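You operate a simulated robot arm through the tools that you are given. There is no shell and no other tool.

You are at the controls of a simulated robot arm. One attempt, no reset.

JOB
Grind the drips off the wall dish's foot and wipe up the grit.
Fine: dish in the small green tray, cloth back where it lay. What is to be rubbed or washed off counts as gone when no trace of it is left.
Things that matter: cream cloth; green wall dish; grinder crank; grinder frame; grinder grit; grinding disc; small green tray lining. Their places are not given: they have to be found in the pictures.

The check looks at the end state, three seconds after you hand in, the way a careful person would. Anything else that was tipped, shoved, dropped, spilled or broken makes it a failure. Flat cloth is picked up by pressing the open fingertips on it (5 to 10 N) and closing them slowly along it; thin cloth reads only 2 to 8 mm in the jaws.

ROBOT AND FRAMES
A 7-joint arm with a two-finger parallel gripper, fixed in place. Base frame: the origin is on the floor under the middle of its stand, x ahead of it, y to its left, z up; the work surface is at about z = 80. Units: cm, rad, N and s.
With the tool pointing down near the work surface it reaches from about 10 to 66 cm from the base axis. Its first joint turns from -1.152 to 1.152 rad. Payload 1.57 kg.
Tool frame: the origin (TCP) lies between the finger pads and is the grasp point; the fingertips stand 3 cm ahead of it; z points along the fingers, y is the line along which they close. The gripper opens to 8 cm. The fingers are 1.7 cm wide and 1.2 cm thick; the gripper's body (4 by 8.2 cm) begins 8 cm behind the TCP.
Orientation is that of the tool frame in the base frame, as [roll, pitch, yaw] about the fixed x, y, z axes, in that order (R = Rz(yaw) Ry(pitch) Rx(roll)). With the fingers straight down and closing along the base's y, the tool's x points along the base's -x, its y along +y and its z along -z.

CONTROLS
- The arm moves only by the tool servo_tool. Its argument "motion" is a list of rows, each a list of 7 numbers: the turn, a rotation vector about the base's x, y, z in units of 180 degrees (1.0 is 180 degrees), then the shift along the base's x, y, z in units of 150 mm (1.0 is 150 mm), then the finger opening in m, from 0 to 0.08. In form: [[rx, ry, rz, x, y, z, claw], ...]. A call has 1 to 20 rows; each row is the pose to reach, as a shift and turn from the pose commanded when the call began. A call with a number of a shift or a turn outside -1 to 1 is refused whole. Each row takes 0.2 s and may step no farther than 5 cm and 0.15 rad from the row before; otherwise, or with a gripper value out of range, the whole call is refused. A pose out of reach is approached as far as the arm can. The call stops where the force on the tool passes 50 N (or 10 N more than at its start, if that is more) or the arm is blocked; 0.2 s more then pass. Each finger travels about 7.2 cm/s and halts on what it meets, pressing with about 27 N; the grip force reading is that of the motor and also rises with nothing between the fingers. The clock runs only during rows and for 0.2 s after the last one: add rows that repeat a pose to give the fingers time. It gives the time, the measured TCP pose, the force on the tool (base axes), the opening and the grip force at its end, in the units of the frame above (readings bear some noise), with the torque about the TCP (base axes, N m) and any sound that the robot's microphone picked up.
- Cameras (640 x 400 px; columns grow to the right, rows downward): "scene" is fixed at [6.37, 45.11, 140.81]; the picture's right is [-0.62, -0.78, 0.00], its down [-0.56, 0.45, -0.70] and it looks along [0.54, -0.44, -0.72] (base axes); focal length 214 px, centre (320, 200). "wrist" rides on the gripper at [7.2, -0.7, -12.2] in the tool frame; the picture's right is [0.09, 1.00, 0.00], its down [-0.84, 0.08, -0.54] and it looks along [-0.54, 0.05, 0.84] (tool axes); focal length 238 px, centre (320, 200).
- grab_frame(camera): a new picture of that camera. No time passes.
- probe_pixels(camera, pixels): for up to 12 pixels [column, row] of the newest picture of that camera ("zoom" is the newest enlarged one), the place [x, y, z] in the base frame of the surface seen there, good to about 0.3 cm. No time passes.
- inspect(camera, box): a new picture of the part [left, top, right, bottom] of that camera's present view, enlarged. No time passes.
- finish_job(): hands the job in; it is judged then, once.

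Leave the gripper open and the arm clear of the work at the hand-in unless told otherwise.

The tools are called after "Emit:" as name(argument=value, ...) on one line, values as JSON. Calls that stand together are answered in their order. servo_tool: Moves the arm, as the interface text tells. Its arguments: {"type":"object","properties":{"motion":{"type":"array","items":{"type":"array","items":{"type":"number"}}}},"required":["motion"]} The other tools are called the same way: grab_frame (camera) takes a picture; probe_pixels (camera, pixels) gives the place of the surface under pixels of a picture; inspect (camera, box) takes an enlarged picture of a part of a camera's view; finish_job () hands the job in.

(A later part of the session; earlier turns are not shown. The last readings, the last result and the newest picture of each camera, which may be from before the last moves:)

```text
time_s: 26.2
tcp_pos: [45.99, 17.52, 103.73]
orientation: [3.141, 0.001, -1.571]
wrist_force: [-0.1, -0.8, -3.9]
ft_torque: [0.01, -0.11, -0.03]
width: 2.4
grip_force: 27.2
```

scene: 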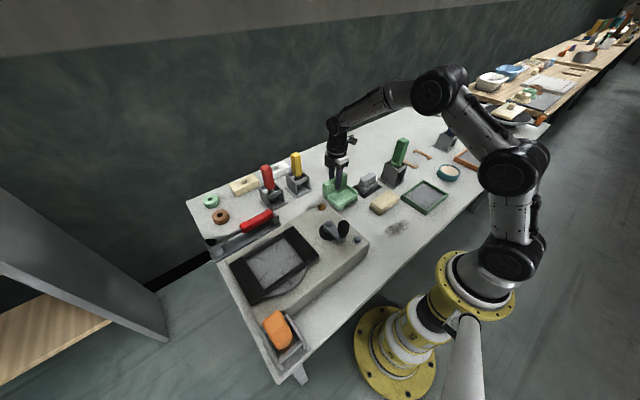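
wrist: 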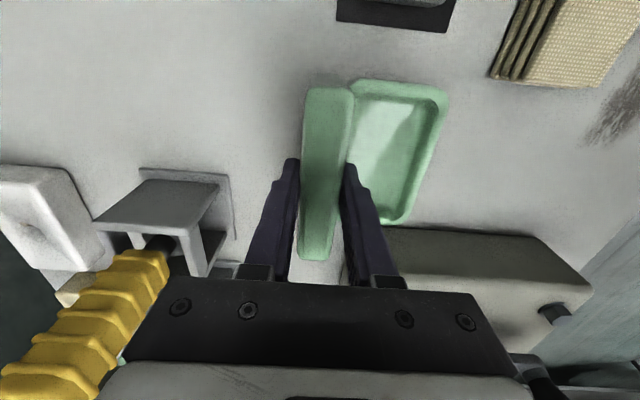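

Emit:
servo_tool(motion=[[0, 0, 0, -0.04, 0.15, 0, 0.01], [0, 0, 0, -0.11, 0.35, 0, 0.01], [0, 0, 0, -0.18, 0.55, 0, 0.01], [0, 0, 0, -0.25, 0.75, 0, 0.01], [0, 0, 0, -0.32, 0.9, 0, 0.01], [0, 0, 0, -0.36, 1.0, 0, 0.01], [0, 0, 0, -0.36, 1.0, 0, 0.01]])

```text
time_s: 27.8
tcp_pos: [40.79, 32.84, 103.77]
orientation: [-3.14, 0.0, -1.57]
wrist_force: [-0.3, 0.1, -3.2]
ft_torque: [0.03, -0.08, 0.03]
width: 2.37
grip_force: 27.1
```

Now over to the frame: shift to about (38.6, 37.05) and lower to z≈99 (dish bottom ≈92.5, ~1.7 cm above the frame top).

Emit:
servo_tool(motion=[[0, 0, 0, -0.07, 0.15, 0, 0.01], [0, 0, 0, -0.149, 0.293, 0, 0.01], [0, 0, 0, -0.149, 0.293, -0.12, 0.01], [0, 0, 0, -0.149, 0.293, -0.24, 0.01], [0, 0, 0, -0.149, 0.293, -0.3, 0.01], [0, 0, 0, -0.149, 0.293, -0.3, 0.01]])

Emit:
grab_frame(camera="wrist")

Emit:
inspect(camera="scene", box=[215, 200, 335, 310])

```text
time_s: 29.2
tcp_pos: [38.73, 37.1, 99.14]
orientation: [3.141, 0.0, -1.574]
wrist_force: [-0.3, -0.6, -4.0]
ft_torque: [0.02, -0.12, -0.01]
width: 2.38
grip_force: 26.9
```

```text
taken
```

wrist: 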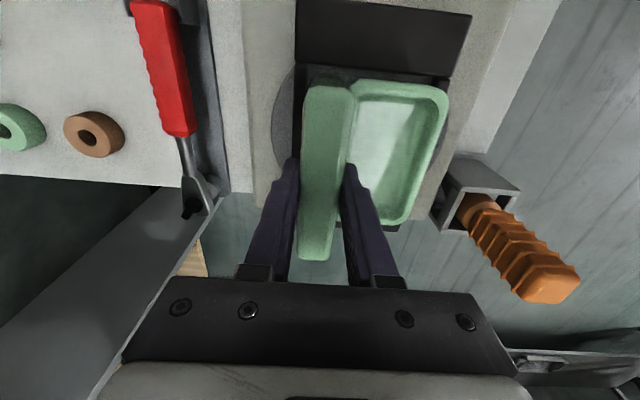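

```text
3.64 times, centred on (275, 255) of scene
```

zoom: 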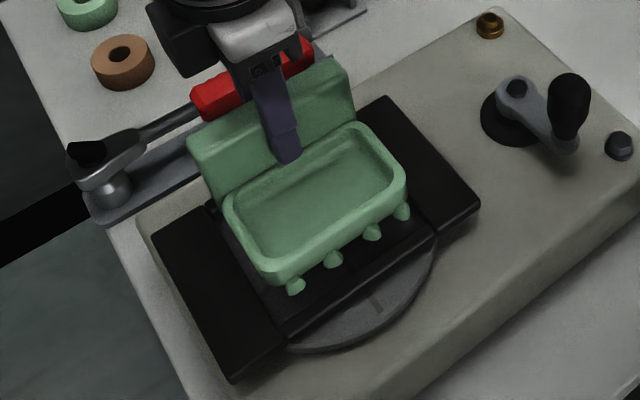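

The dish hovers nicely over the frame. I'll shift x by -0.2 cm and lower 1.4 cm so its bottom is just above the frame top, then compare edges in the scene view.

Emit:
servo_tool(motion=[[0, 0, 0, -0.013, 0, -0.04, 0.01], [0, 0, 0, -0.013, 0, -0.093, 0.01], [0, 0, 0, -0.013, 0, -0.093, 0.01]])

Emit:
inspect(camera="scene", box=[245, 220, 325, 290])

Emit:
probe_pixels(camera="zoom", pixels=[[180, 278], [252, 234], [322, 190], [378, 150], [185, 310], [300, 240], [240, 305], [330, 245], [420, 170], [420, 190], [120, 200], [90, 180]])

Emit:
grab_frame(camera="wrist")

```text
time_s: 30.0
tcp_pos: [38.53, 36.99, 97.91]
orientation: [-3.141, 0.0, -1.572]
wrist_force: [-0.6, 0.5, -3.1]
ft_torque: [0.02, -0.11, -0.02]
width: 2.38
grip_force: 26.9
```

```text
5.71 times, centred on (285, 255) of scene
```

zoom: 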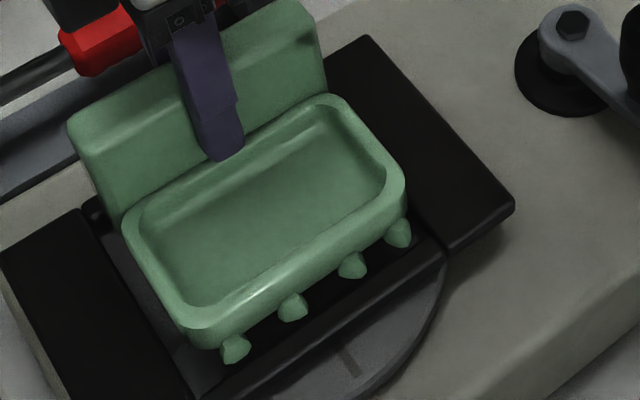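

```text
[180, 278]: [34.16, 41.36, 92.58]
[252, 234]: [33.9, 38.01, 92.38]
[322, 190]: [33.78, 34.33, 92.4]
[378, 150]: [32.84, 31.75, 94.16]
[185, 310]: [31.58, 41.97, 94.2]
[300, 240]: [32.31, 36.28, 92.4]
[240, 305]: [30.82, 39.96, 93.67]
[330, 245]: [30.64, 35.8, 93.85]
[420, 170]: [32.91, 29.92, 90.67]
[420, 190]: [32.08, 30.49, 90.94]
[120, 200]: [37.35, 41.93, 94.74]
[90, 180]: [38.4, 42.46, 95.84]
```

```text
taken
```

wrist: 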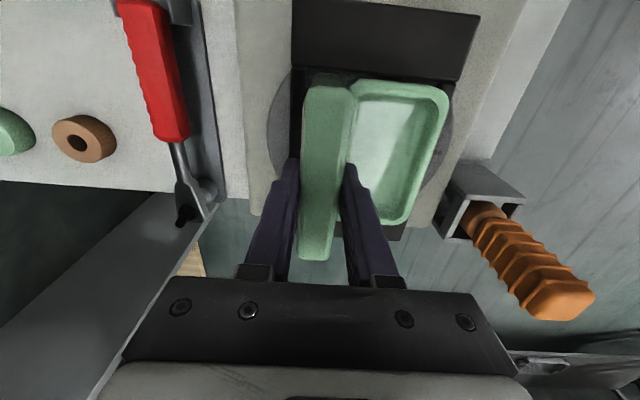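

I'll probe the drips' tips and the rail edges near them.

Emit:
probe_pixels(camera="zoom", pixels=[[233, 356], [291, 314], [350, 272], [397, 240], [265, 345], [320, 305], [380, 265], [425, 232], [250, 370], [310, 328], [370, 290], [430, 250]])

Emit:
inspect(camera="scene", box=[268, 250, 328, 290])

```text
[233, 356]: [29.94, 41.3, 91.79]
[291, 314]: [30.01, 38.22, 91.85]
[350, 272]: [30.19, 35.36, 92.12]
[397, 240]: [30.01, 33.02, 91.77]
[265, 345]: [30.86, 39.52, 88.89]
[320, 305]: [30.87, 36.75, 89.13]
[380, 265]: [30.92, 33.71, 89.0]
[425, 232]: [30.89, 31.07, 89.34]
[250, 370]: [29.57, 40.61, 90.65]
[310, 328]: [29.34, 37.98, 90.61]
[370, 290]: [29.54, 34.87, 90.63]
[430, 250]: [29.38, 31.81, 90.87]
```

```text
10.00 times, centred on (298, 270) of scene
```

zoom: 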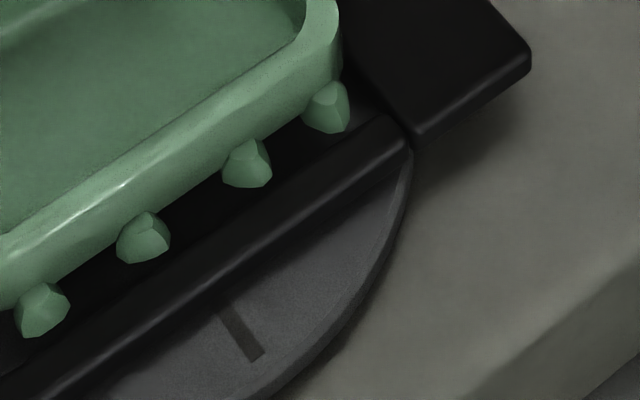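

Drip tips are at x≈30.0, rail inner edge ≈29.7–29.8: they clear the near rail. Now the far rail versus the plate's back face, in the wrist view left of the plate (around 295,120).

Emit:
inspect(camera="wrist", box=[260, 60, 380, 170])

Emit:
probe_pixels(camera="zoom", pixels=[[150, 100], [165, 100], [180, 100], [190, 130], [150, 200], [165, 200], [180, 200], [140, 250], [155, 250], [170, 250], [200, 60], [300, 60]])

```text
3.64 times, centred on (320, 115) of wrist
```

zoom: 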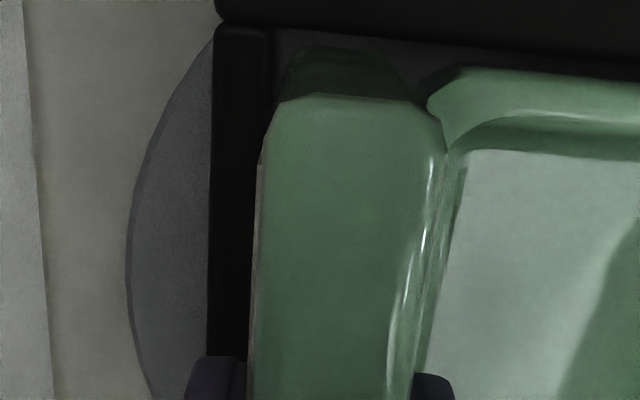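

```text
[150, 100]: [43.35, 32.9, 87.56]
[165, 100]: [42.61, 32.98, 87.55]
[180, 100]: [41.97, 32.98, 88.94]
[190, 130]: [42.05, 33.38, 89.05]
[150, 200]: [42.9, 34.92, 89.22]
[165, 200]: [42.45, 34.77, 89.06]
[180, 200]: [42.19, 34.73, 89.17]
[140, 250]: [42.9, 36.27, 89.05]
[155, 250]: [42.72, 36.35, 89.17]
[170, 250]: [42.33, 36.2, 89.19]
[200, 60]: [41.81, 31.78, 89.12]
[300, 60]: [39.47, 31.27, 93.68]
```

Far rail inner edge ≈40.0 vs plate back ≈39.75: clearance ~0.2 on both rails, x is centred. In y the gaps look like 0.25/0.5, so I shift +0.1 cm in y and lower 1.6 cm gently.

Emit:
servo_tool(motion=[[0, 0, 0, 0, 0.007, 0, 0.01], [0, 0, 0, 0, 0.008, -0.03, 0.01], [0, 0, 0, 0, 0.008, -0.06, 0.01], [0, 0, 0, 0, 0.008, -0.09, 0.01], [0, 0, 0, 0, 0.008, -0.11, 0.01], [0, 0, 0, 0, 0.008, -0.11, 0.01]])

Emit:
inspect(camera="scene", box=[245, 220, 325, 290])

```text
time_s: 31.4
tcp_pos: [38.37, 37.21, 96.18]
orientation: [-3.141, 0.0, -1.57]
wrist_force: [-0.1, 0.1, -4.2]
ft_torque: [-0.02, -0.05, -0.03]
width: 2.38
grip_force: 27.0
```

```text
5.71 times, centred on (285, 255) of scene
```

zoom: 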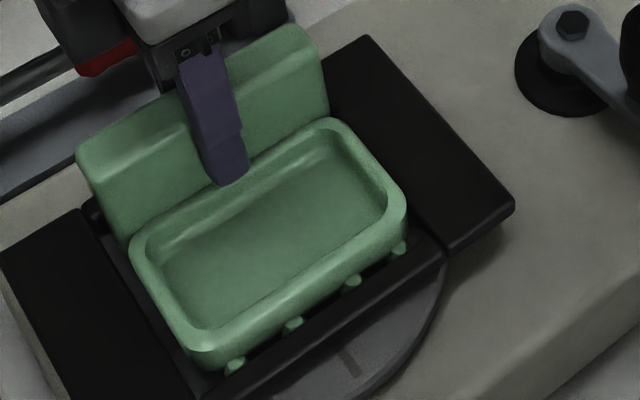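

The drips have gone inside the rail with no contact. Lowering the last half centimetre in tiny steps.

Emit:
servo_tool(motion=[[0, 0, 0, 0, 0, -0.01, 0.01], [0, 0, 0, 0, 0, -0.02, 0.01], [0, 0, 0, 0, 0, -0.028, 0.01], [0, 0, 0, 0, 0, -0.028, 0.01]])

```text
time_s: 32.4
tcp_pos: [38.36, 37.03, 95.77]
orientation: [3.139, 0.001, -1.57]
wrist_force: [-0.6, -0.5, -4.6]
ft_torque: [-0.01, -0.07, 0.01]
width: 2.37
grip_force: 26.8
```

Emit:
servo_tool(motion=[[0, 0, 0, 0, 0, -0.005, 0.01], [0, 0, 0, 0, 0, -0.01, 0.01], [0, 0, 0, 0, 0, -0.01, 0.01]])

```text
time_s: 33.2
tcp_pos: [38.4, 37.15, 95.73]
orientation: [-3.141, 0.0, -1.57]
wrist_force: [-1.2, 0.5, 0.0]
ft_torque: [-0.23, 0.16, -0.04]
width: 2.35
grip_force: 27.0
```

Force z went to 0: the dish rests on the disc. Opening the fingers gently.

Emit:
servo_tool(motion=[[0, 0, 0, 0, 0, -0.002, 0.02], [0, 0, 0, 0, 0, -0.002, 0.026], [0, 0, 0, 0, 0, -0.002, 0.03], [0, 0, 0, 0, 0, -0.002, 0.04], [0, 0, 0, 0, 0, -0.002, 0.05], [0, 0, 0, 0, 0, -0.002, 0.05]])

Emit:
inspect(camera="scene", box=[245, 220, 325, 290])

```text
time_s: 34.6
tcp_pos: [38.44, 37.25, 95.57]
orientation: [3.141, 0.001, -1.572]
wrist_force: [-0.7, -0.2, 0.4]
ft_torque: [-0.01, 0.01, 0.0]
width: 4.98
grip_force: 0.1
```

```text
5.71 times, centred on (285, 255) of scene
```

zoom: 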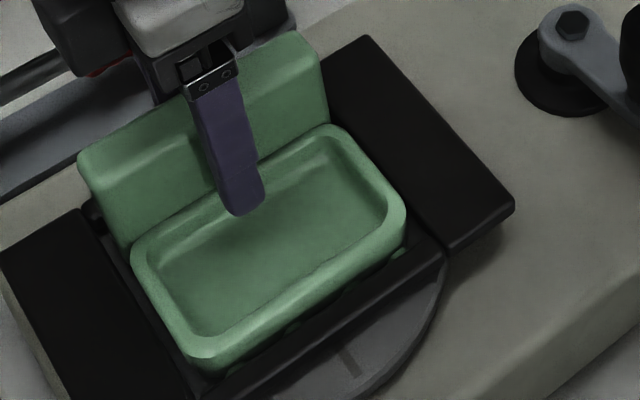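

The dish sits in the frame on the disc. Raising straight up, clear of the plate.

Emit:
servo_tool(motion=[[0, 0, 0, 0, 0, 0.1, 0.05], [0, 0, 0, 0, 0, 0.25, 0.05], [0, 0, 0, 0, 0, 0.45, 0.06], [0, 0, 0, 0, 0, 0.7, 0.08], [0, 0, 0, 0, 0, 0.8, 0.08], [0, 0, 0, 0, 0, 0.8, 0.08]])

```text
time_s: 36.0
tcp_pos: [38.59, 37.26, 107.5]
orientation: [-3.141, 0.0, -1.571]
wrist_force: [-0.4, 0.0, 0.7]
ft_torque: [0.0, -0.02, -0.04]
width: 8.0
grip_force: 0.0
```

Clear. Now heading to above the crank knob (≈(28.8,19)) at z≈107.

Emit:
servo_tool(motion=[[0, 0, 0, -0.12, -0.2, 0, 0.08], [0, 0, 0, -0.25, -0.45, 0, 0.08], [0, 0, 0, -0.4, -0.7, 0, 0.08], [0, 0, 0, -0.53, -0.9, 0, 0.08], [0, 0, 0, -0.6, -1.0, 0, 0.08], [0, 0, 0, -0.6, -1.0, 0, 0.08]])

Emit:
grab_frame(camera="wrist")

Emit:
grab_frame(camera="scene")

```text
time_s: 37.4
tcp_pos: [29.43, 22.15, 107.71]
orientation: [-3.141, 0.0, -1.572]
wrist_force: [-0.5, -0.6, 0.2]
ft_torque: [-0.03, -0.03, -0.01]
width: 8.01
grip_force: 0.0
```

```text
taken
```

wrist: 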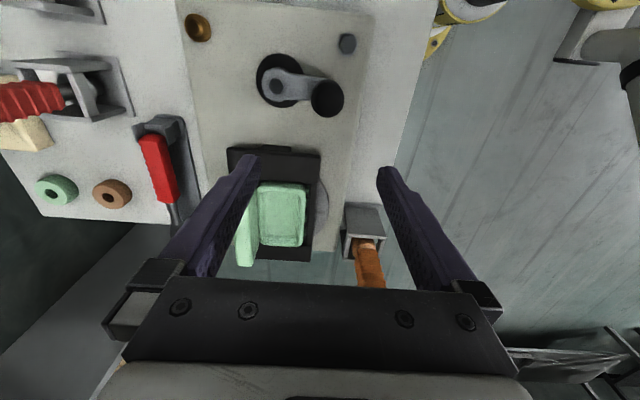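

```text
taken
```

scene: 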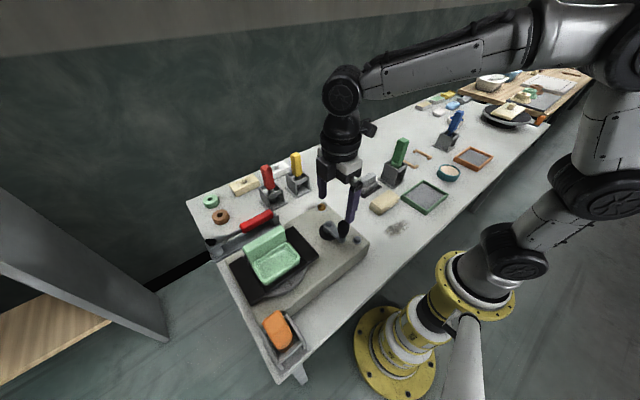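

Emit:
inspect(camera="wrist", box=[240, 40, 368, 130])

Emit:
probe_pixels(camera="zoom", pixels=[[185, 215], [215, 215], [300, 240], [410, 270], [430, 280], [440, 250], [450, 300], [400, 295], [470, 270], [150, 260], [250, 170], [535, 20]])

```text
4.44 times, centred on (304, 85) of wrist
```

zoom: 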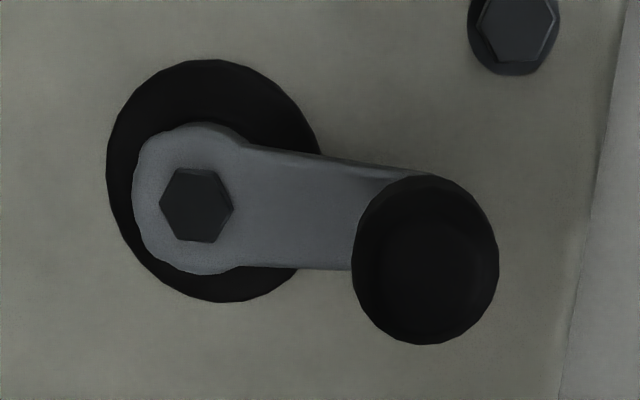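

```text
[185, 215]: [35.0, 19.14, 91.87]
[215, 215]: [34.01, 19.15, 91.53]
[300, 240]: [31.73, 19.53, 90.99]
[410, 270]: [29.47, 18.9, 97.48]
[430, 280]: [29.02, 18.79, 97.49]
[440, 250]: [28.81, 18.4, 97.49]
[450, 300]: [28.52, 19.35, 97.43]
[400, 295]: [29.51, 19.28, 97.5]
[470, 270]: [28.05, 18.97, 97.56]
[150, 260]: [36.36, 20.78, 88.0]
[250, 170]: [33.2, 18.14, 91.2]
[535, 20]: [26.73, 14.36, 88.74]
```

Crank: axle bolt ≈(34.5,18.9), knob centre ≈(29.0,18.7), knob top 97.5, diameter ≈2.9, so crank radius ≈5.5 cm. I'll descend over the knob to z≈99 first and check centring.

Emit:
servo_tool(motion=[[0, 0, 0, -0.03, -0.115, -0.05, 0.08], [0, 0, 0, -0.03, -0.23, -0.15, 0.08], [0, 0, 0, -0.03, -0.23, -0.35, 0.08], [0, 0, 0, -0.03, -0.23, -0.5, 0.08], [0, 0, 0, -0.03, -0.23, -0.55, 0.08], [0, 0, 0, -0.03, -0.23, -0.55, 0.08]])

Emit:
grab_frame(camera="wrist")

Emit:
inspect(camera="scene", box=[295, 180, 385, 250])

```text
time_s: 38.8
tcp_pos: [29.09, 18.65, 99.53]
orientation: [3.14, 0.001, -1.571]
wrist_force: [0.3, -0.7, -0.3]
ft_torque: [0.01, 0.0, 0.0]
width: 8.0
grip_force: 0.0
```

```text
taken
```

wrist: 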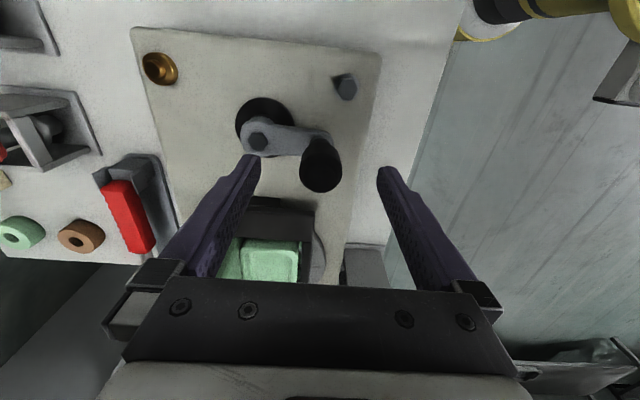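

```text
5.71 times, centred on (340, 215) of scene
```

zoom: 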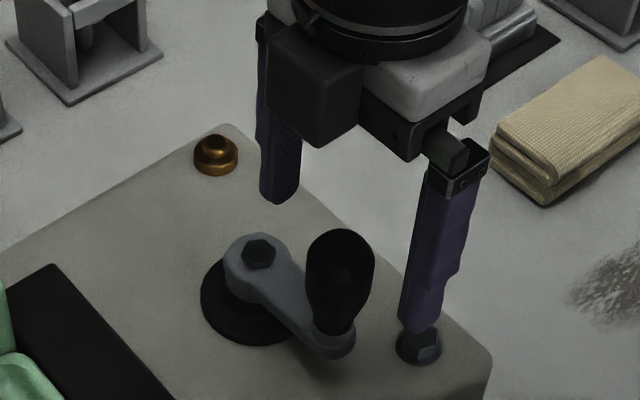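

The knob sits between the fingers. Descending 3.9 cm and closing on it gently.

Emit:
servo_tool(motion=[[0, 0, 0, 0, 0, -0.1, 0.08], [0, 0, 0, 0, 0, -0.2, 0.08], [0, 0, 0, 0, 0, -0.26, 0.08], [0, 0, 0, 0, 0, -0.26, 0.06], [0, 0, 0, 0, 0, -0.26, 0.045], [0, 0, 0, 0, 0, -0.26, 0.036], [0, 0, 0, 0, 0, -0.26, 0.03], [0, 0, 0, 0, 0, -0.26, 0.024], [0, 0, 0, 0, 0, -0.26, 0.018], [0, 0, 0, 0, 0, -0.26, 0.012], [0, 0, 0, 0, 0, -0.26, 0.012]])

Emit:
grab_frame(camera="wrist")

Emit:
inspect(camera="scene", box=[295, 180, 385, 250])

```text
time_s: 41.2
tcp_pos: [28.99, 18.7, 95.43]
orientation: [-3.141, 0.0, -1.57]
wrist_force: [6.3, -0.1, -3.8]
ft_torque: [-0.03, -0.08, -0.03]
width: 2.96
grip_force: 39.3
```

```text
taken
```

wrist: 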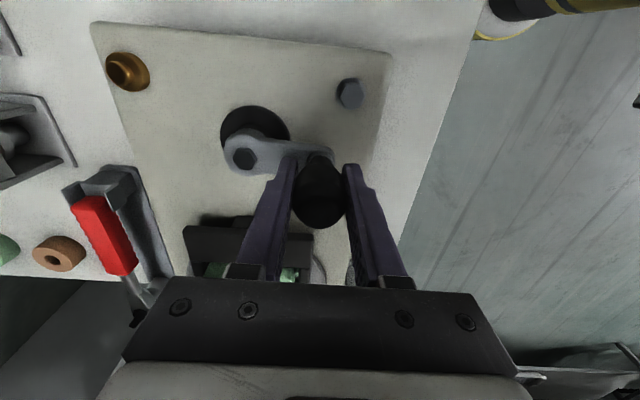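

```text
5.71 times, centred on (340, 215) of scene
```

zoom: 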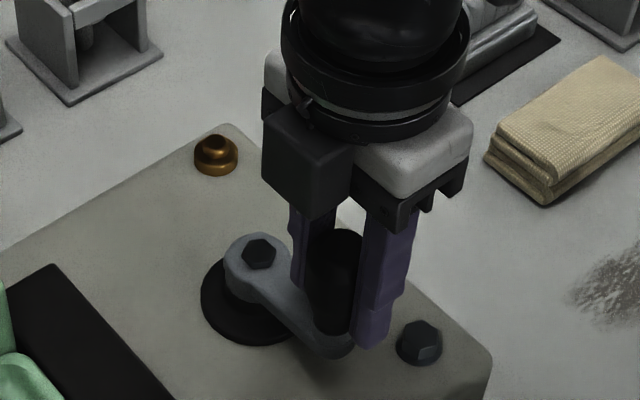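

Gripped the knob (2.96 cm). There's a 6 N pull toward +x, so the knob is a bit nearer the axle than my TCP. I shift +0.15 cm in x to relax and read.

Emit:
servo_tool(motion=[[0, 0, 0, 0.01, 0, 0, 0.012], [0, 0, 0, 0.01, 0, 0, 0.012]])

```text
time_s: 41.8
tcp_pos: [28.91, 18.76, 95.44]
orientation: [3.138, 0.0, -1.571]
wrist_force: [-6.3, 11.3, -2.6]
ft_torque: [0.23, 0.12, 0.0]
width: 2.95
grip_force: 39.3
```

Neutral knob x is about midway, and the contact is stiff (~80 N/cm), so I'll crank in short arcs and correct the circle from the force readings. First a 45° arc toward -y about an assumed axle (34.5,18.75), radius 5.45.

Emit:
servo_tool(motion=[[0, 0, 0, -0.0005, -0.0548, 0, 0.012], [0, 0, 0, 0.0127, -0.1102, 0, 0.012], [0, 0, 0, 0.0345, -0.1628, 0, 0.012], [0, 0, 0, 0.0643, -0.2114, 0, 0.012], [0, 0, 0, 0.1013, -0.2547, 0, 0.012]])

Emit:
inspect(camera="scene", box=[215, 180, 385, 300])

```text
time_s: 43.0
tcp_pos: [30.66, 14.8, 95.61]
orientation: [3.141, 0.0, -1.57]
wrist_force: [-0.6, -0.6, 0.4]
ft_torque: [-0.03, -0.02, 0.02]
width: 1.22
grip_force: 0.1
```

```text
3.33 times, centred on (300, 240) of scene
```

zoom: 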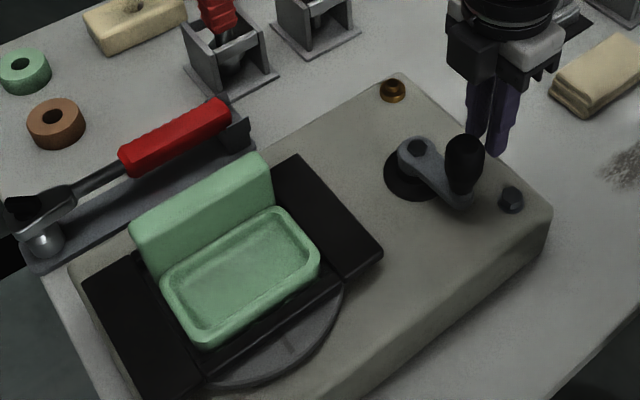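

The pads slid off the round knob without turning the crank. Better idea: use the closed fingers as a pusher rod that follows the knob around the circle (the knob is constrained by its arm). The closed fingers are now on the -y side of the knob, so I'll push it clockwise, starting with a slow test arc to φ=171°.

Emit:
servo_tool(motion=[[0, 0, 0, 0, 0, 0.03, 0.0], [0, 0, 0, -0.037, 0.0433, 0.03, 0.0], [0, 0, 0, -0.0668, 0.0919, 0.03, 0.0], [0, 0, 0, -0.0886, 0.1445, 0.03, 0.0], [0, 0, 0, -0.1019, 0.1999, 0.03, 0.0], [0, 0, 0, -0.1063, 0.2567, 0.03, 0.0], [0, 0, 0, -0.1019, 0.3134, 0.03, 0.0]])

Emit:
inspect(camera="scene", box=[215, 180, 385, 300])

```text
time_s: 44.6
tcp_pos: [29.13, 19.6, 96.0]
orientation: [3.141, 0.0, -1.572]
wrist_force: [0.0, -4.3, 1.5]
ft_torque: [0.02, 0.01, -0.05]
width: 0.0
grip_force: 21.3
```

```text
3.33 times, centred on (300, 240) of scene
```

zoom: 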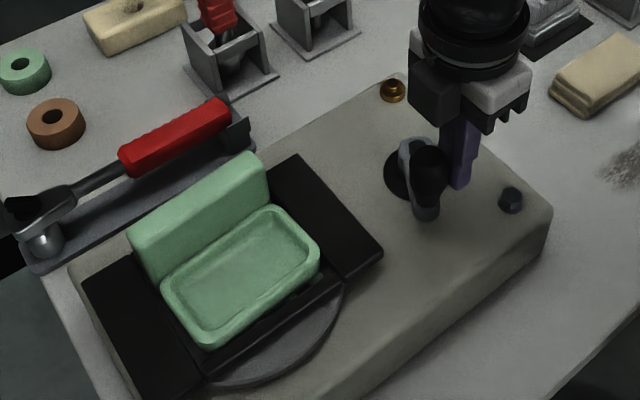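

It works: the crank turned ~35° with only ~4 N. Now a full clockwise revolution of the pusher (18° per row).

Emit:
servo_tool(motion=[[0, 0, 0, 0.0351, 0.108, 0, 0], [0, 0, 0, 0.1019, 0.1999, 0, 0], [0, 0, 0, 0.1937, 0.2667, 0, 0], [0, 0, 0, 0.3018, 0.3018, 0, 0], [0, 0, 0, 0.4153, 0.3018, 0, 0], [0, 0, 0, 0.5233, 0.2667, 0, 0], [0, 0, 0, 0.6152, 0.1999, 0, 0], [0, 0, 0, 0.682, 0.108, 0, 0], [0, 0, 0, 0.7171, 0, 0, 0], [0, 0, 0, 0.7171, -0.1135, 0, 0], [0, 0, 0, 0.682, -0.2216, 0, 0], [0, 0, 0, 0.6152, -0.3135, 0, 0], [0, 0, 0, 0.5233, -0.3802, 0, 0], [0, 0, 0, 0.4153, -0.4153, 0, 0], [0, 0, 0, 0.3018, -0.4153, 0, 0], [0, 0, 0, 0.1937, -0.3802, 0, 0], [0, 0, 0, 0.1019, -0.3135, 0, 0], [0, 0, 0, 0.0351, -0.2216, 0, 0], [0, 0, 0, 0, -0.1135, 0, 0], [0, 0, 0, 0, 0, 0, 0]])

Emit:
inspect(camera="scene", box=[215, 180, 385, 300])

```text
time_s: 48.8
tcp_pos: [29.1, 19.45, 95.99]
orientation: [-3.141, 0.001, -1.574]
wrist_force: [-1.1, -1.9, -0.7]
ft_torque: [0.0, 0.0, -0.01]
width: 0.02
grip_force: 20.9
```

```text
3.33 times, centred on (300, 240) of scene
```

zoom: 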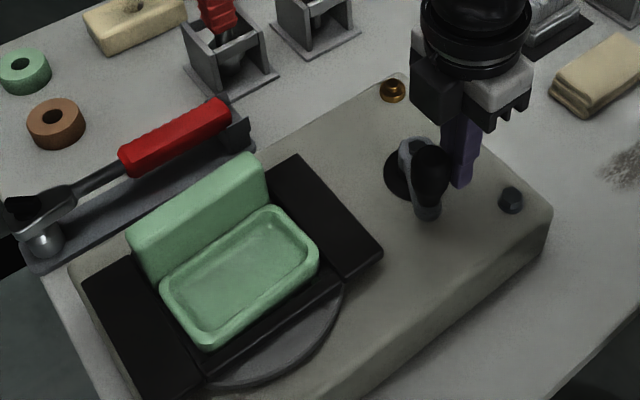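

One revolution done. I'll zoom on the disc edge and drips region to see marks/drips.

Emit:
inspect(camera="scene", box=[255, 245, 325, 300])

```text
7.27 times, centred on (290, 272) of scene
```

zoom: 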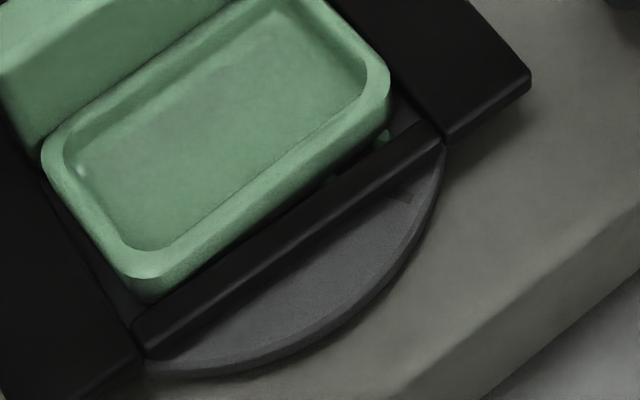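

The disc is turning (mark moved to the right side) and drips are still partly there. I'll do two faster revolutions per call (36° per row).

Emit:
servo_tool(motion=[[0, 0, 0, 0.1019, 0.1999, 0, 0], [0, 0, 0, 0.3018, 0.3018, 0, 0], [0, 0, 0, 0.5233, 0.2667, 0, 0], [0, 0, 0, 0.682, 0.108, 0, 0], [0, 0, 0, 0.7171, -0.1135, 0, 0], [0, 0, 0, 0.6152, -0.3135, 0, 0], [0, 0, 0, 0.4153, -0.4153, 0, 0], [0, 0, 0, 0.1937, -0.3802, 0, 0], [0, 0, 0, 0.0351, -0.2216, 0, 0], [0, 0, 0, 0, 0, 0, 0], [0, 0, 0, 0.1019, 0.1999, 0, 0], [0, 0, 0, 0.3018, 0.3018, 0, 0], [0, 0, 0, 0.5233, 0.2667, 0, 0], [0, 0, 0, 0.682, 0.108, 0, 0], [0, 0, 0, 0.7171, -0.1135, 0, 0], [0, 0, 0, 0.6152, -0.3135, 0, 0], [0, 0, 0, 0.4153, -0.4153, 0, 0], [0, 0, 0, 0.1937, -0.3802, 0, 0], [0, 0, 0, 0.0351, -0.2216, 0, 0], [0, 0, 0, 0, 0, 0, 0]])

Emit:
inspect(camera="scene", box=[255, 245, 325, 300])

```text
time_s: 51.0
tcp_pos: [29.24, 16.72, 95.59]
orientation: [3.135, -0.027, -1.568]
wrist_force: [-0.7, -15.3, 7.1]
ft_torque: [0.14, -0.01, 0.01]
width: 0.0
grip_force: 20.9
stopped in row 10: the force on the tool passed its limit at 90 N (the readings are from after the stop); the commanded pose is now the measured one
```

```text
7.27 times, centred on (290, 272) of scene
```

zoom: 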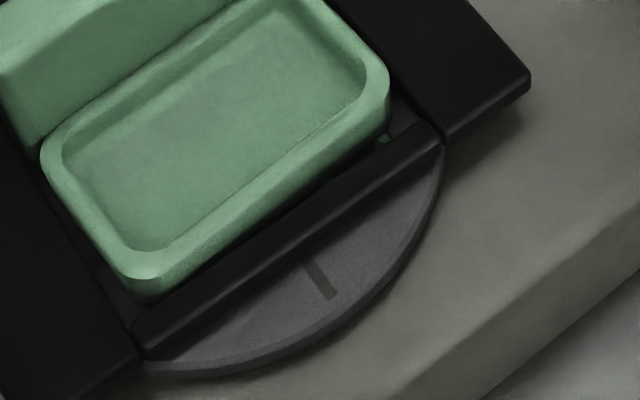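

I went too fast: the pusher hit the knob and stopped (force limit). The drip at the corner looks smaller, so grinding works. Let me look at the crank now.

Emit:
inspect(camera="scene", box=[215, 180, 385, 300])

Emit:
grab_frame(camera="wrist")

```text
3.33 times, centred on (300, 240) of scene
```

zoom: 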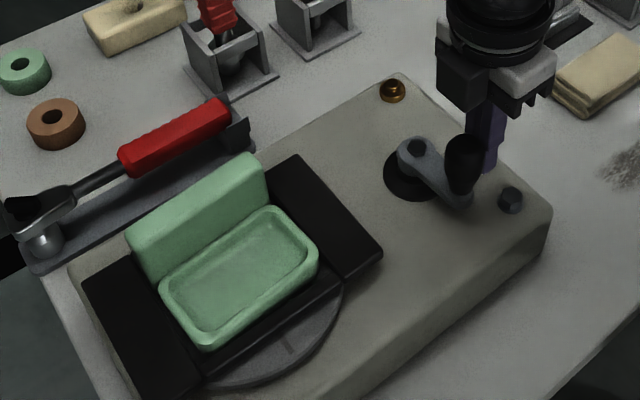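

```text
taken
```

wrist: 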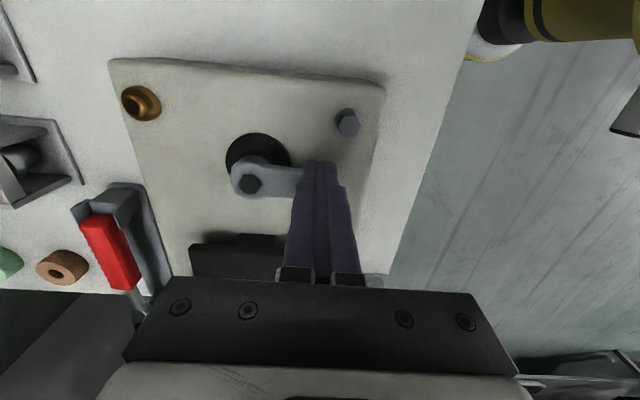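

The crank is back at ~180° with my pusher right behind it. I'll continue at the gentle speed (18° per row), also straightening the tiny tilt and raising 0.4 cm.

Emit:
servo_tool(motion=[[0.0086, 0, 0, -0.0078, 0.0785, 0.027, 0], [0.0086, 0, 0, -0.0078, 0.1921, 0.027, 0], [0.0086, 0, 0, 0.0273, 0.3001, 0.027, 0], [0.0086, 0, 0, 0.094, 0.392, 0.027, 0], [0.0086, 0, 0, 0.1859, 0.4587, 0.027, 0], [0.0086, 0, 0, 0.2939, 0.4938, 0.027, 0], [0.0086, 0, 0, 0.4075, 0.4938, 0.027, 0], [0.0086, 0, 0, 0.5155, 0.4587, 0.027, 0], [0.0086, 0, 0, 0.6074, 0.392, 0.027, 0], [0.0086, 0, 0, 0.6741, 0.3001, 0.027, 0], [0.0086, 0, 0, 0.7092, 0.1921, 0.027, 0], [0.0086, 0, 0, 0.7092, 0.0785, 0.027, 0], [0.0086, 0, 0, 0.6741, -0.0295, 0.027, 0], [0.0086, 0, 0, 0.6074, -0.1214, 0.027, 0], [0.0086, 0, 0, 0.5155, -0.1881, 0.027, 0], [0.0086, 0, 0, 0.4075, -0.2232, 0.027, 0], [0.0086, 0, 0, 0.2939, -0.2232, 0.027, 0], [0.0086, 0, 0, 0.1859, -0.1881, 0.027, 0], [0.0086, 0, 0, 0.094, -0.1214, 0.027, 0], [0.0086, 0, 0, 0.0273, -0.0295, 0.027, 0]])

Emit:
inspect(camera="scene", box=[255, 245, 325, 300])

```text
time_s: 51.3
tcp_pos: [28.82, 16.64, 95.54]
orientation: [3.122, -0.033, -1.565]
wrist_force: [-0.3, -10.7, 4.9]
ft_torque: [0.0, -0.03, -0.04]
width: 0.02
grip_force: 21.1
stopped in row 1: the force on the tool passed its limit at 61 N (the readings are from after the stop); the commanded pose is now the measured one
```

```text
7.27 times, centred on (290, 272) of scene
```

zoom: 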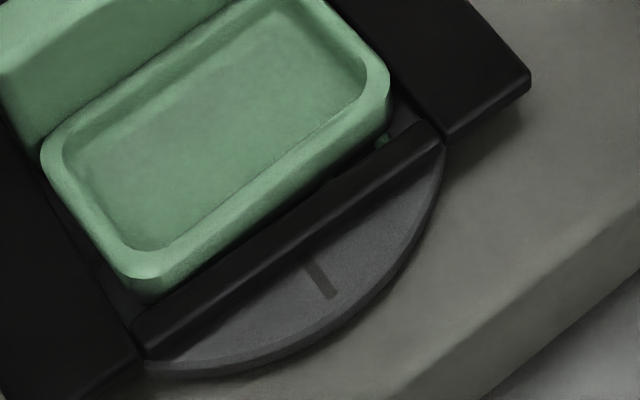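

Blocked again, right at the start: the crank isn't moving though I push +y. Before forcing anything I'll look closely at the knob, pusher and dish.

Emit:
inspect(camera="scene", box=[310, 180, 370, 240])

Emit:
inspect(camera="wrist", box=[200, 120, 400, 290])

Emit:
inspect(camera="scene", box=[235, 215, 325, 290])

```text
6.67 times, centred on (340, 210) of scene
```

zoom: 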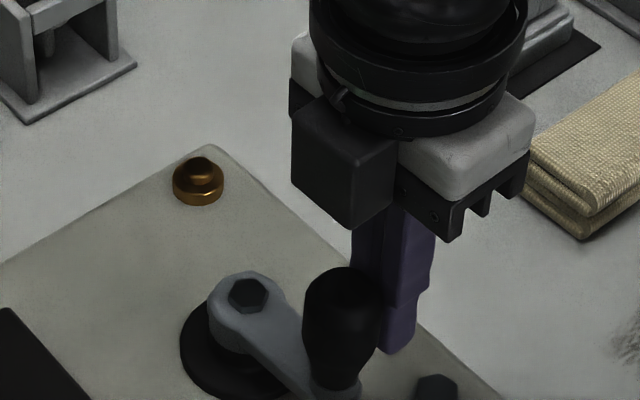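

```text
2.35 times, centred on (300, 205) of wrist
```

zoom: 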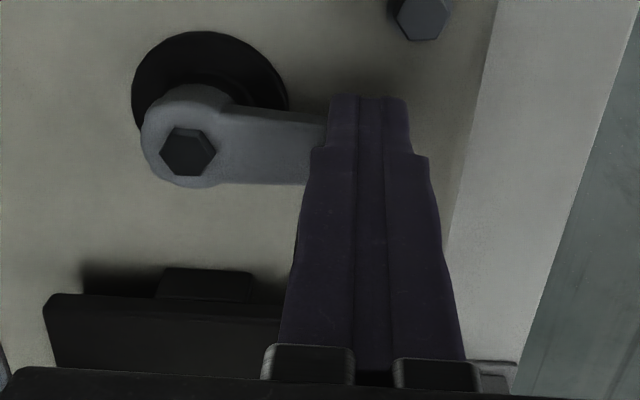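

```text
5.33 times, centred on (280, 252) of scene
```

zoom: 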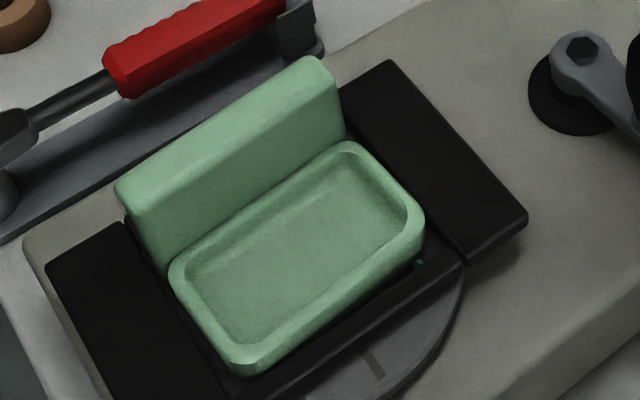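

The rod is properly against the knob; probably I jerked it and the tool got twisted. I'll back off 0.6 cm, straighten the tool (pitch -0.033, roll 0.02), and raise a little.

Emit:
servo_tool(motion=[[0.005, -0.003, -0.001, 0.016, -0.021, 0.018, 0], [0.0105, -0.0062, -0.002, 0.032, -0.043, 0.037, 0], [0.0105, -0.0062, -0.002, 0.032, -0.043, 0.037, 0]])

```text
time_s: 52.1
tcp_pos: [29.38, 16.2, 96.18]
orientation: [-3.141, 0.004, -1.572]
wrist_force: [0.2, 0.5, 0.1]
ft_torque: [-0.03, -0.01, 0.01]
width: 0.01
grip_force: 21.7
```

Free of contact, straight again. Pushing now very slowly (4° per row) and reading the force.

Emit:
servo_tool(motion=[[0, 0, 0, 0.0048, 0.034, 0, 0], [0, 0, 0, -0.004, 0.058, 0, 0], [0, 0, 0, -0.0109, 0.0822, 0, 0], [0, 0, 0, -0.0161, 0.1067, 0, 0], [0, 0, 0, -0.0197, 0.132, 0, 0], [0, 0, 0, -0.0215, 0.1573, 0, 0]])

Emit:
inspect(camera="scene", box=[215, 180, 385, 300])

```text
time_s: 53.0
tcp_pos: [28.85, 16.75, 96.06]
orientation: [3.131, -0.013, -1.571]
wrist_force: [-2.7, -7.5, 5.1]
ft_torque: [-0.08, 0.09, 0.02]
width: 0.0
grip_force: 21.2
stopped in row 4: the force on the tool passed its limit at 54 N (the readings are from after the stop); the commanded pose is now the measured one
```

```text
3.33 times, centred on (300, 240) of scene
```

zoom: 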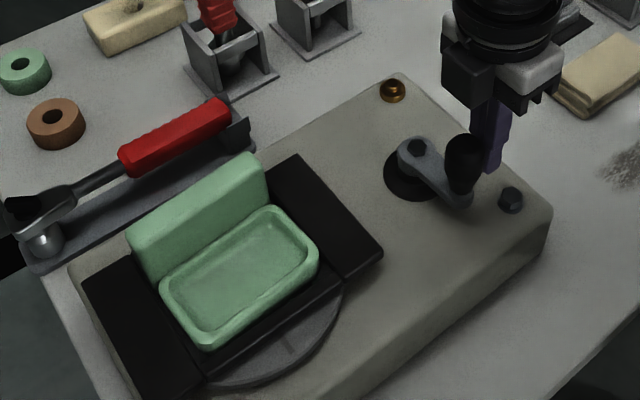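

The crank is blocked exactly at its original angle after two full clockwise turns – probably an end stop. I'll go to the other side of the knob and turn counter-clockwise: back off, rise over the knob, and come down on its +y side.

Emit:
servo_tool(motion=[[0.004, -0.003, 0, 0.01, -0.05, 0.01, 0], [0.004, -0.003, 0, 0.02, -0.05, 0.2, 0], [0.004, -0.003, 0, 0.03, -0.05, 0.36, 0], [0.004, -0.003, 0, 0.04, 0.1, 0.36, 0], [0.004, -0.003, 0, 0.05, 0.25, 0.36, 0], [0.004, -0.003, 0, 0.053, 0.33, 0.36, 0], [0.004, -0.003, 0, 0.053, 0.33, 0.2, 0], [0.004, -0.003, 0, 0.053, 0.33, 0.0, 0], [0.004, -0.003, 0, 0.053, 0.33, 0.0, 0]])

Emit:
inspect(camera="scene", box=[215, 180, 385, 300])

```text
time_s: 55.0
tcp_pos: [29.52, 21.63, 95.84]
orientation: [3.141, 0.002, -1.571]
wrist_force: [0.7, 0.3, 0.4]
ft_torque: [-0.02, 0.01, -0.02]
width: 0.0
grip_force: 21.2
```

```text
3.33 times, centred on (300, 240) of scene
```

zoom: 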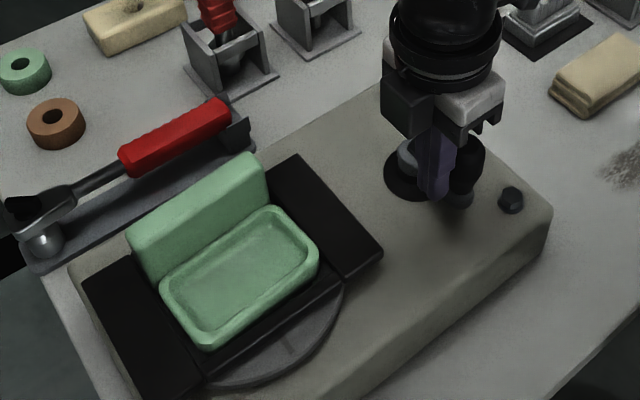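

Pusher is now on the +y side. Testing the counter-clockwise direction with 9° rows.

Emit:
servo_tool(motion=[[0, 0, 0, -0.0016, -0.0457, 0, 0], [0, 0, 0, -0.0206, -0.0994, 0, 0], [0, 0, 0, -0.031, -0.1554, 0, 0], [0, 0, 0, -0.0325, -0.2123, 0, 0], [0, 0, 0, -0.0251, -0.2688, 0, 0], [0, 0, 0, -0.0089, -0.3234, 0, 0]])

Emit:
inspect(camera="scene", box=[215, 180, 385, 300])

```text
time_s: 56.4
tcp_pos: [29.57, 16.9, 96.19]
orientation: [3.14, 0.001, -1.571]
wrist_force: [-0.9, 2.0, 1.8]
ft_torque: [-0.01, -0.06, 0.05]
width: 0.0
grip_force: 21.8
```

```text
3.33 times, centred on (300, 240) of scene
```

zoom: 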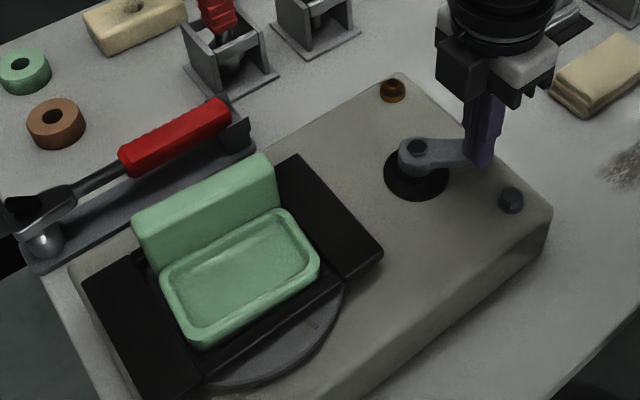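

Counter-clockwise turns freely. Now a full counter-clockwise revolution at the gentle pace.

Emit:
servo_tool(motion=[[0, 0, 0, 0.0568, -0.0983, 0, 0], [0, 0, 0, 0.1412, -0.1743, 0, 0], [0, 0, 0, 0.245, -0.2205, 0, 0], [0, 0, 0, 0.3579, -0.2324, 0, 0], [0, 0, 0, 0.469, -0.2088, 0, 0], [0, 0, 0, 0.5673, -0.152, 0, 0], [0, 0, 0, 0.6433, -0.0676, 0, 0], [0, 0, 0, 0.6895, 0.0362, 0, 0], [0, 0, 0, 0.7014, 0.1491, 0, 0], [0, 0, 0, 0.6778, 0.2602, 0, 0], [0, 0, 0, 0.621, 0.3585, 0, 0], [0, 0, 0, 0.5366, 0.4345, 0, 0], [0, 0, 0, 0.4328, 0.4807, 0, 0], [0, 0, 0, 0.3199, 0.4926, 0, 0], [0, 0, 0, 0.2088, 0.469, 0, 0], [0, 0, 0, 0.1105, 0.4122, 0, 0], [0, 0, 0, 0.0344, 0.3278, 0, 0], [0, 0, 0, -0.0117, 0.224, 0, 0], [0, 0, 0, -0.0236, 0.1111, 0, 0], [0, 0, 0, 0, 0, 0, 0]])

Emit:
inspect(camera="scene", box=[215, 180, 385, 300])

Emit:
inspect(camera="scene", box=[255, 245, 325, 300])

```text
time_s: 60.6
tcp_pos: [29.85, 17.11, 95.99]
orientation: [3.141, 0.001, -1.57]
wrist_force: [0.4, 2.0, -1.5]
ft_torque: [0.02, -0.01, -0.03]
width: 0.01
grip_force: 21.0
```

```text
3.33 times, centred on (300, 240) of scene
```

zoom: 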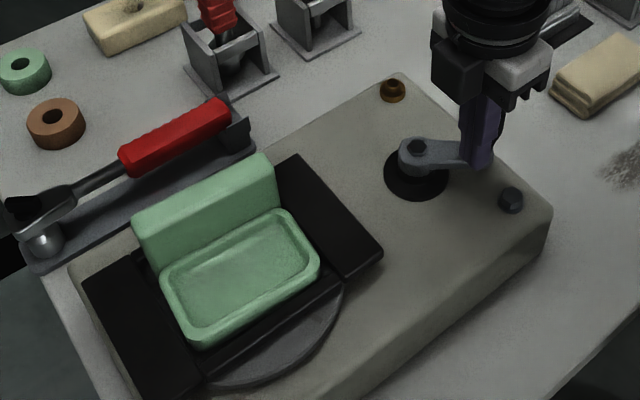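

```text
7.27 times, centred on (290, 272) of scene
```

zoom: 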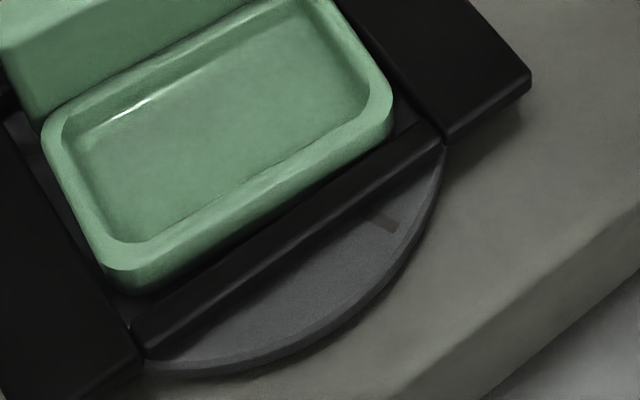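

No lumps visible in the gap any more from here. I'll zoom harder on the gap between bowl front and near rail.

Emit:
inspect(camera="scene", box=[266, 256, 310, 290])

```text
11.76 times, centred on (288, 273) of scene
```

zoom: 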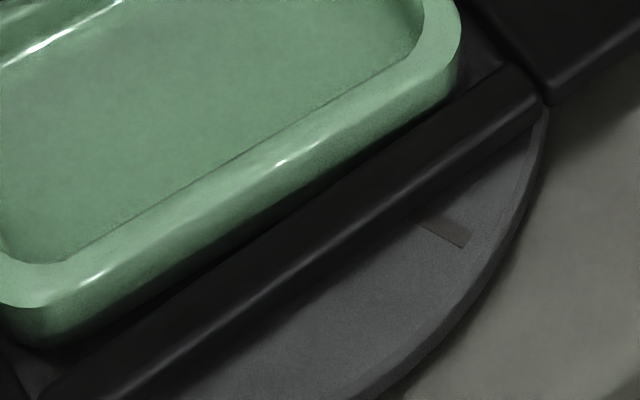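

The drips seem gone, but for safety I'll make one more counter-clockwise revolution, then lift and inspect.

Emit:
servo_tool(motion=[[0, 0, 0, 0.0568, -0.0983, 0, 0], [0, 0, 0, 0.1412, -0.1743, 0, 0], [0, 0, 0, 0.245, -0.2205, 0, 0], [0, 0, 0, 0.3579, -0.2324, 0, 0], [0, 0, 0, 0.469, -0.2088, 0, 0], [0, 0, 0, 0.5673, -0.152, 0, 0], [0, 0, 0, 0.6433, -0.0676, 0, 0], [0, 0, 0, 0.6895, 0.0362, 0, 0], [0, 0, 0, 0.7014, 0.1491, 0, 0], [0, 0, 0, 0.6778, 0.2602, 0, 0], [0, 0, 0, 0.621, 0.3585, 0, 0], [0, 0, 0, 0.5366, 0.4345, 0, 0], [0, 0, 0, 0.4328, 0.4807, 0, 0], [0, 0, 0, 0.3199, 0.4926, 0, 0], [0, 0, 0, 0.2088, 0.469, 0, 0], [0, 0, 0, 0.1105, 0.4122, 0, 0], [0, 0, 0, 0.0344, 0.3278, 0, 0], [0, 0, 0, -0.0117, 0.224, 0, 0], [0, 0, 0, -0.0236, 0.1111, 0, 0], [0, 0, 0, 0, 0, 0, 0]])

Emit:
inspect(camera="scene", box=[215, 180, 385, 300])

```text
time_s: 64.4
tcp_pos: [29.62, 21.25, 95.88]
orientation: [-3.136, 0.022, -1.576]
wrist_force: [0.7, 10.8, -7.2]
ft_torque: [-0.04, -0.07, -0.04]
width: 0.0
grip_force: 20.8
stopped in row 19: the force on the tool passed its limit at 68 N (the readings are from after the stop); the commanded pose is now the measured one
```

```text
3.33 times, centred on (300, 240) of scene
```

zoom: 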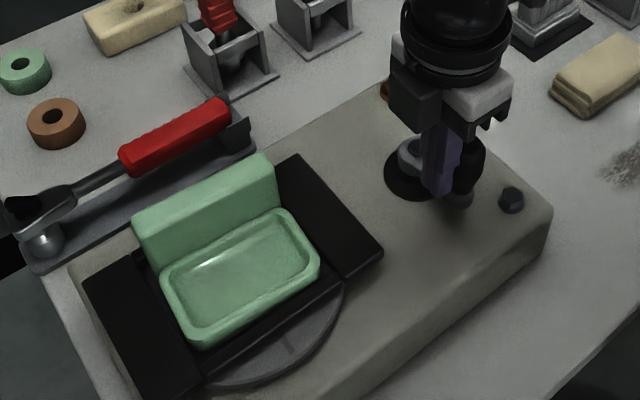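

Stopped again exactly at the starting angle – so the crank has a two-turn range and is back where it began (4 turns of grinding done). Backing off and rising.

Emit:
servo_tool(motion=[[-0.007, 0, 0.0015, 0.01, 0.05, 0.02, 0], [-0.007, 0, 0.0015, 0.02, 0.06, 0.2, 0], [-0.007, 0, 0.0015, 0.05, 0.1, 0.45, 0], [-0.007, 0, 0.0015, 0.15, 0.25, 0.65, 0], [-0.007, 0, 0.0015, 0.28, 0.45, 0.75, 0.03], [-0.007, 0, 0.0015, 0.42, 0.7, 0.75, 0.05], [-0.007, 0, 0.0015, 0.55, 0.93, 0.75, 0.06], [-0.007, 0, 0.0015, 0.58, 1.0, 0.75, 0.07], [-0.007, 0, 0.0015, 0.58, 1.0, 0.75, 0.08], [-0.007, 0, 0.0015, 0.58, 1.0, 0.75, 0.08]])

Emit:
grab_frame(camera="wrist")

Emit:
inspect(camera="wrist", box=[250, 60, 420, 200])

```text
time_s: 66.6
tcp_pos: [38.19, 36.04, 107.19]
orientation: [-3.135, -0.002, -1.571]
wrist_force: [0.7, -0.3, 0.3]
ft_torque: [-0.05, 0.02, -0.02]
width: 8.02
grip_force: 0.1
```

```text
taken
```

wrist: 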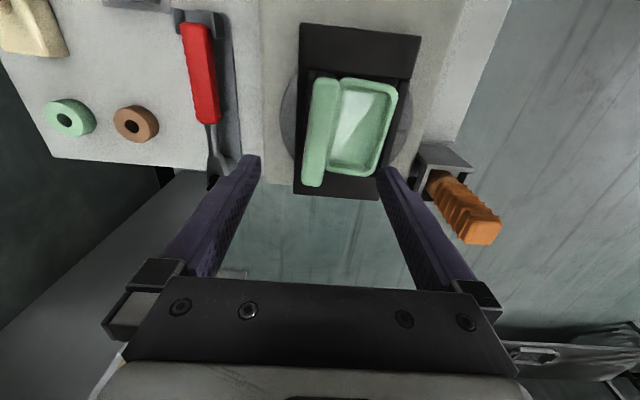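

```text
2.86 times, centred on (335, 130) of wrist
```

zoom: 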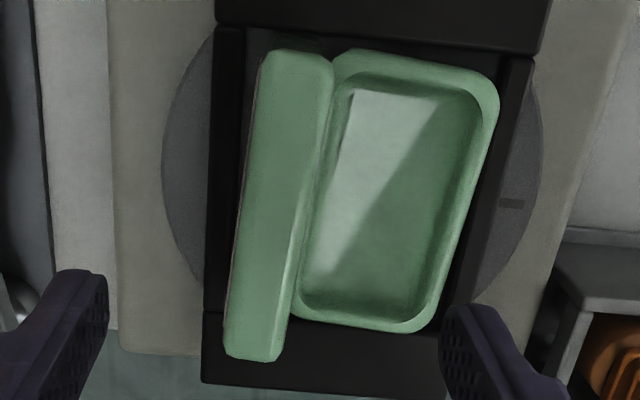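

The dish turned a few degrees within the frame. I'll probe its plate top to get the yaw and centre for re-grasping.

Emit:
probe_pixels(camera="zoom", pixels=[[272, 75], [325, 75], [262, 150], [313, 150], [250, 220], [303, 220], [240, 290], [292, 290], [235, 345], [280, 345], [295, 60], [255, 350]])

```text
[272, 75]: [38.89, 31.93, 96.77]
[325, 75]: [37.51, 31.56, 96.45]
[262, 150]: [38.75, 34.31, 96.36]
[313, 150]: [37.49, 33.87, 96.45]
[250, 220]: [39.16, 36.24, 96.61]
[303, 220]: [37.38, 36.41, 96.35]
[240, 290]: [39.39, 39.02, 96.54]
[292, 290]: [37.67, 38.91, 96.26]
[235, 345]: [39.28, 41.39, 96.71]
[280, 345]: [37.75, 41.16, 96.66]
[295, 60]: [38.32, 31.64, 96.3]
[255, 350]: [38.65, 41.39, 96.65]
```

Plate centreline: x≈38.35 at y≈36.8, yawed about -3°. I'll align the gripper (-3°) and descend to z≈97.5 first.

Emit:
servo_tool(motion=[[0, 0, -0.008, 0.002, 0.02, -0.1, 0.08], [0, 0, -0.0167, 0.004, 0.043, -0.25, 0.08], [0, 0, -0.0167, 0.004, 0.043, -0.45, 0.08], [0, 0, -0.0167, 0.004, 0.043, -0.58, 0.08], [0, 0, -0.0167, 0.004, 0.043, -0.643, 0.08], [0, 0, -0.0167, 0.004, 0.043, -0.643, 0.08]])

Emit:
grab_frame(camera="wrist")

```text
time_s: 68.0
tcp_pos: [38.34, 36.86, 97.64]
orientation: [-3.134, -0.003, -1.622]
wrist_force: [-0.4, 0.1, 0.2]
ft_torque: [0.02, 0.01, -0.01]
width: 8.0
grip_force: 0.0
```

```text
taken
```

wrist: 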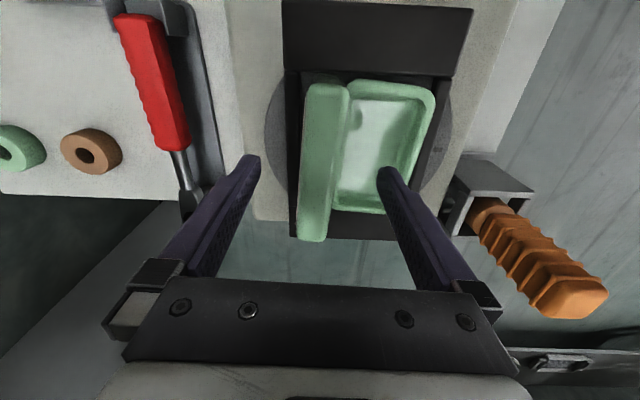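

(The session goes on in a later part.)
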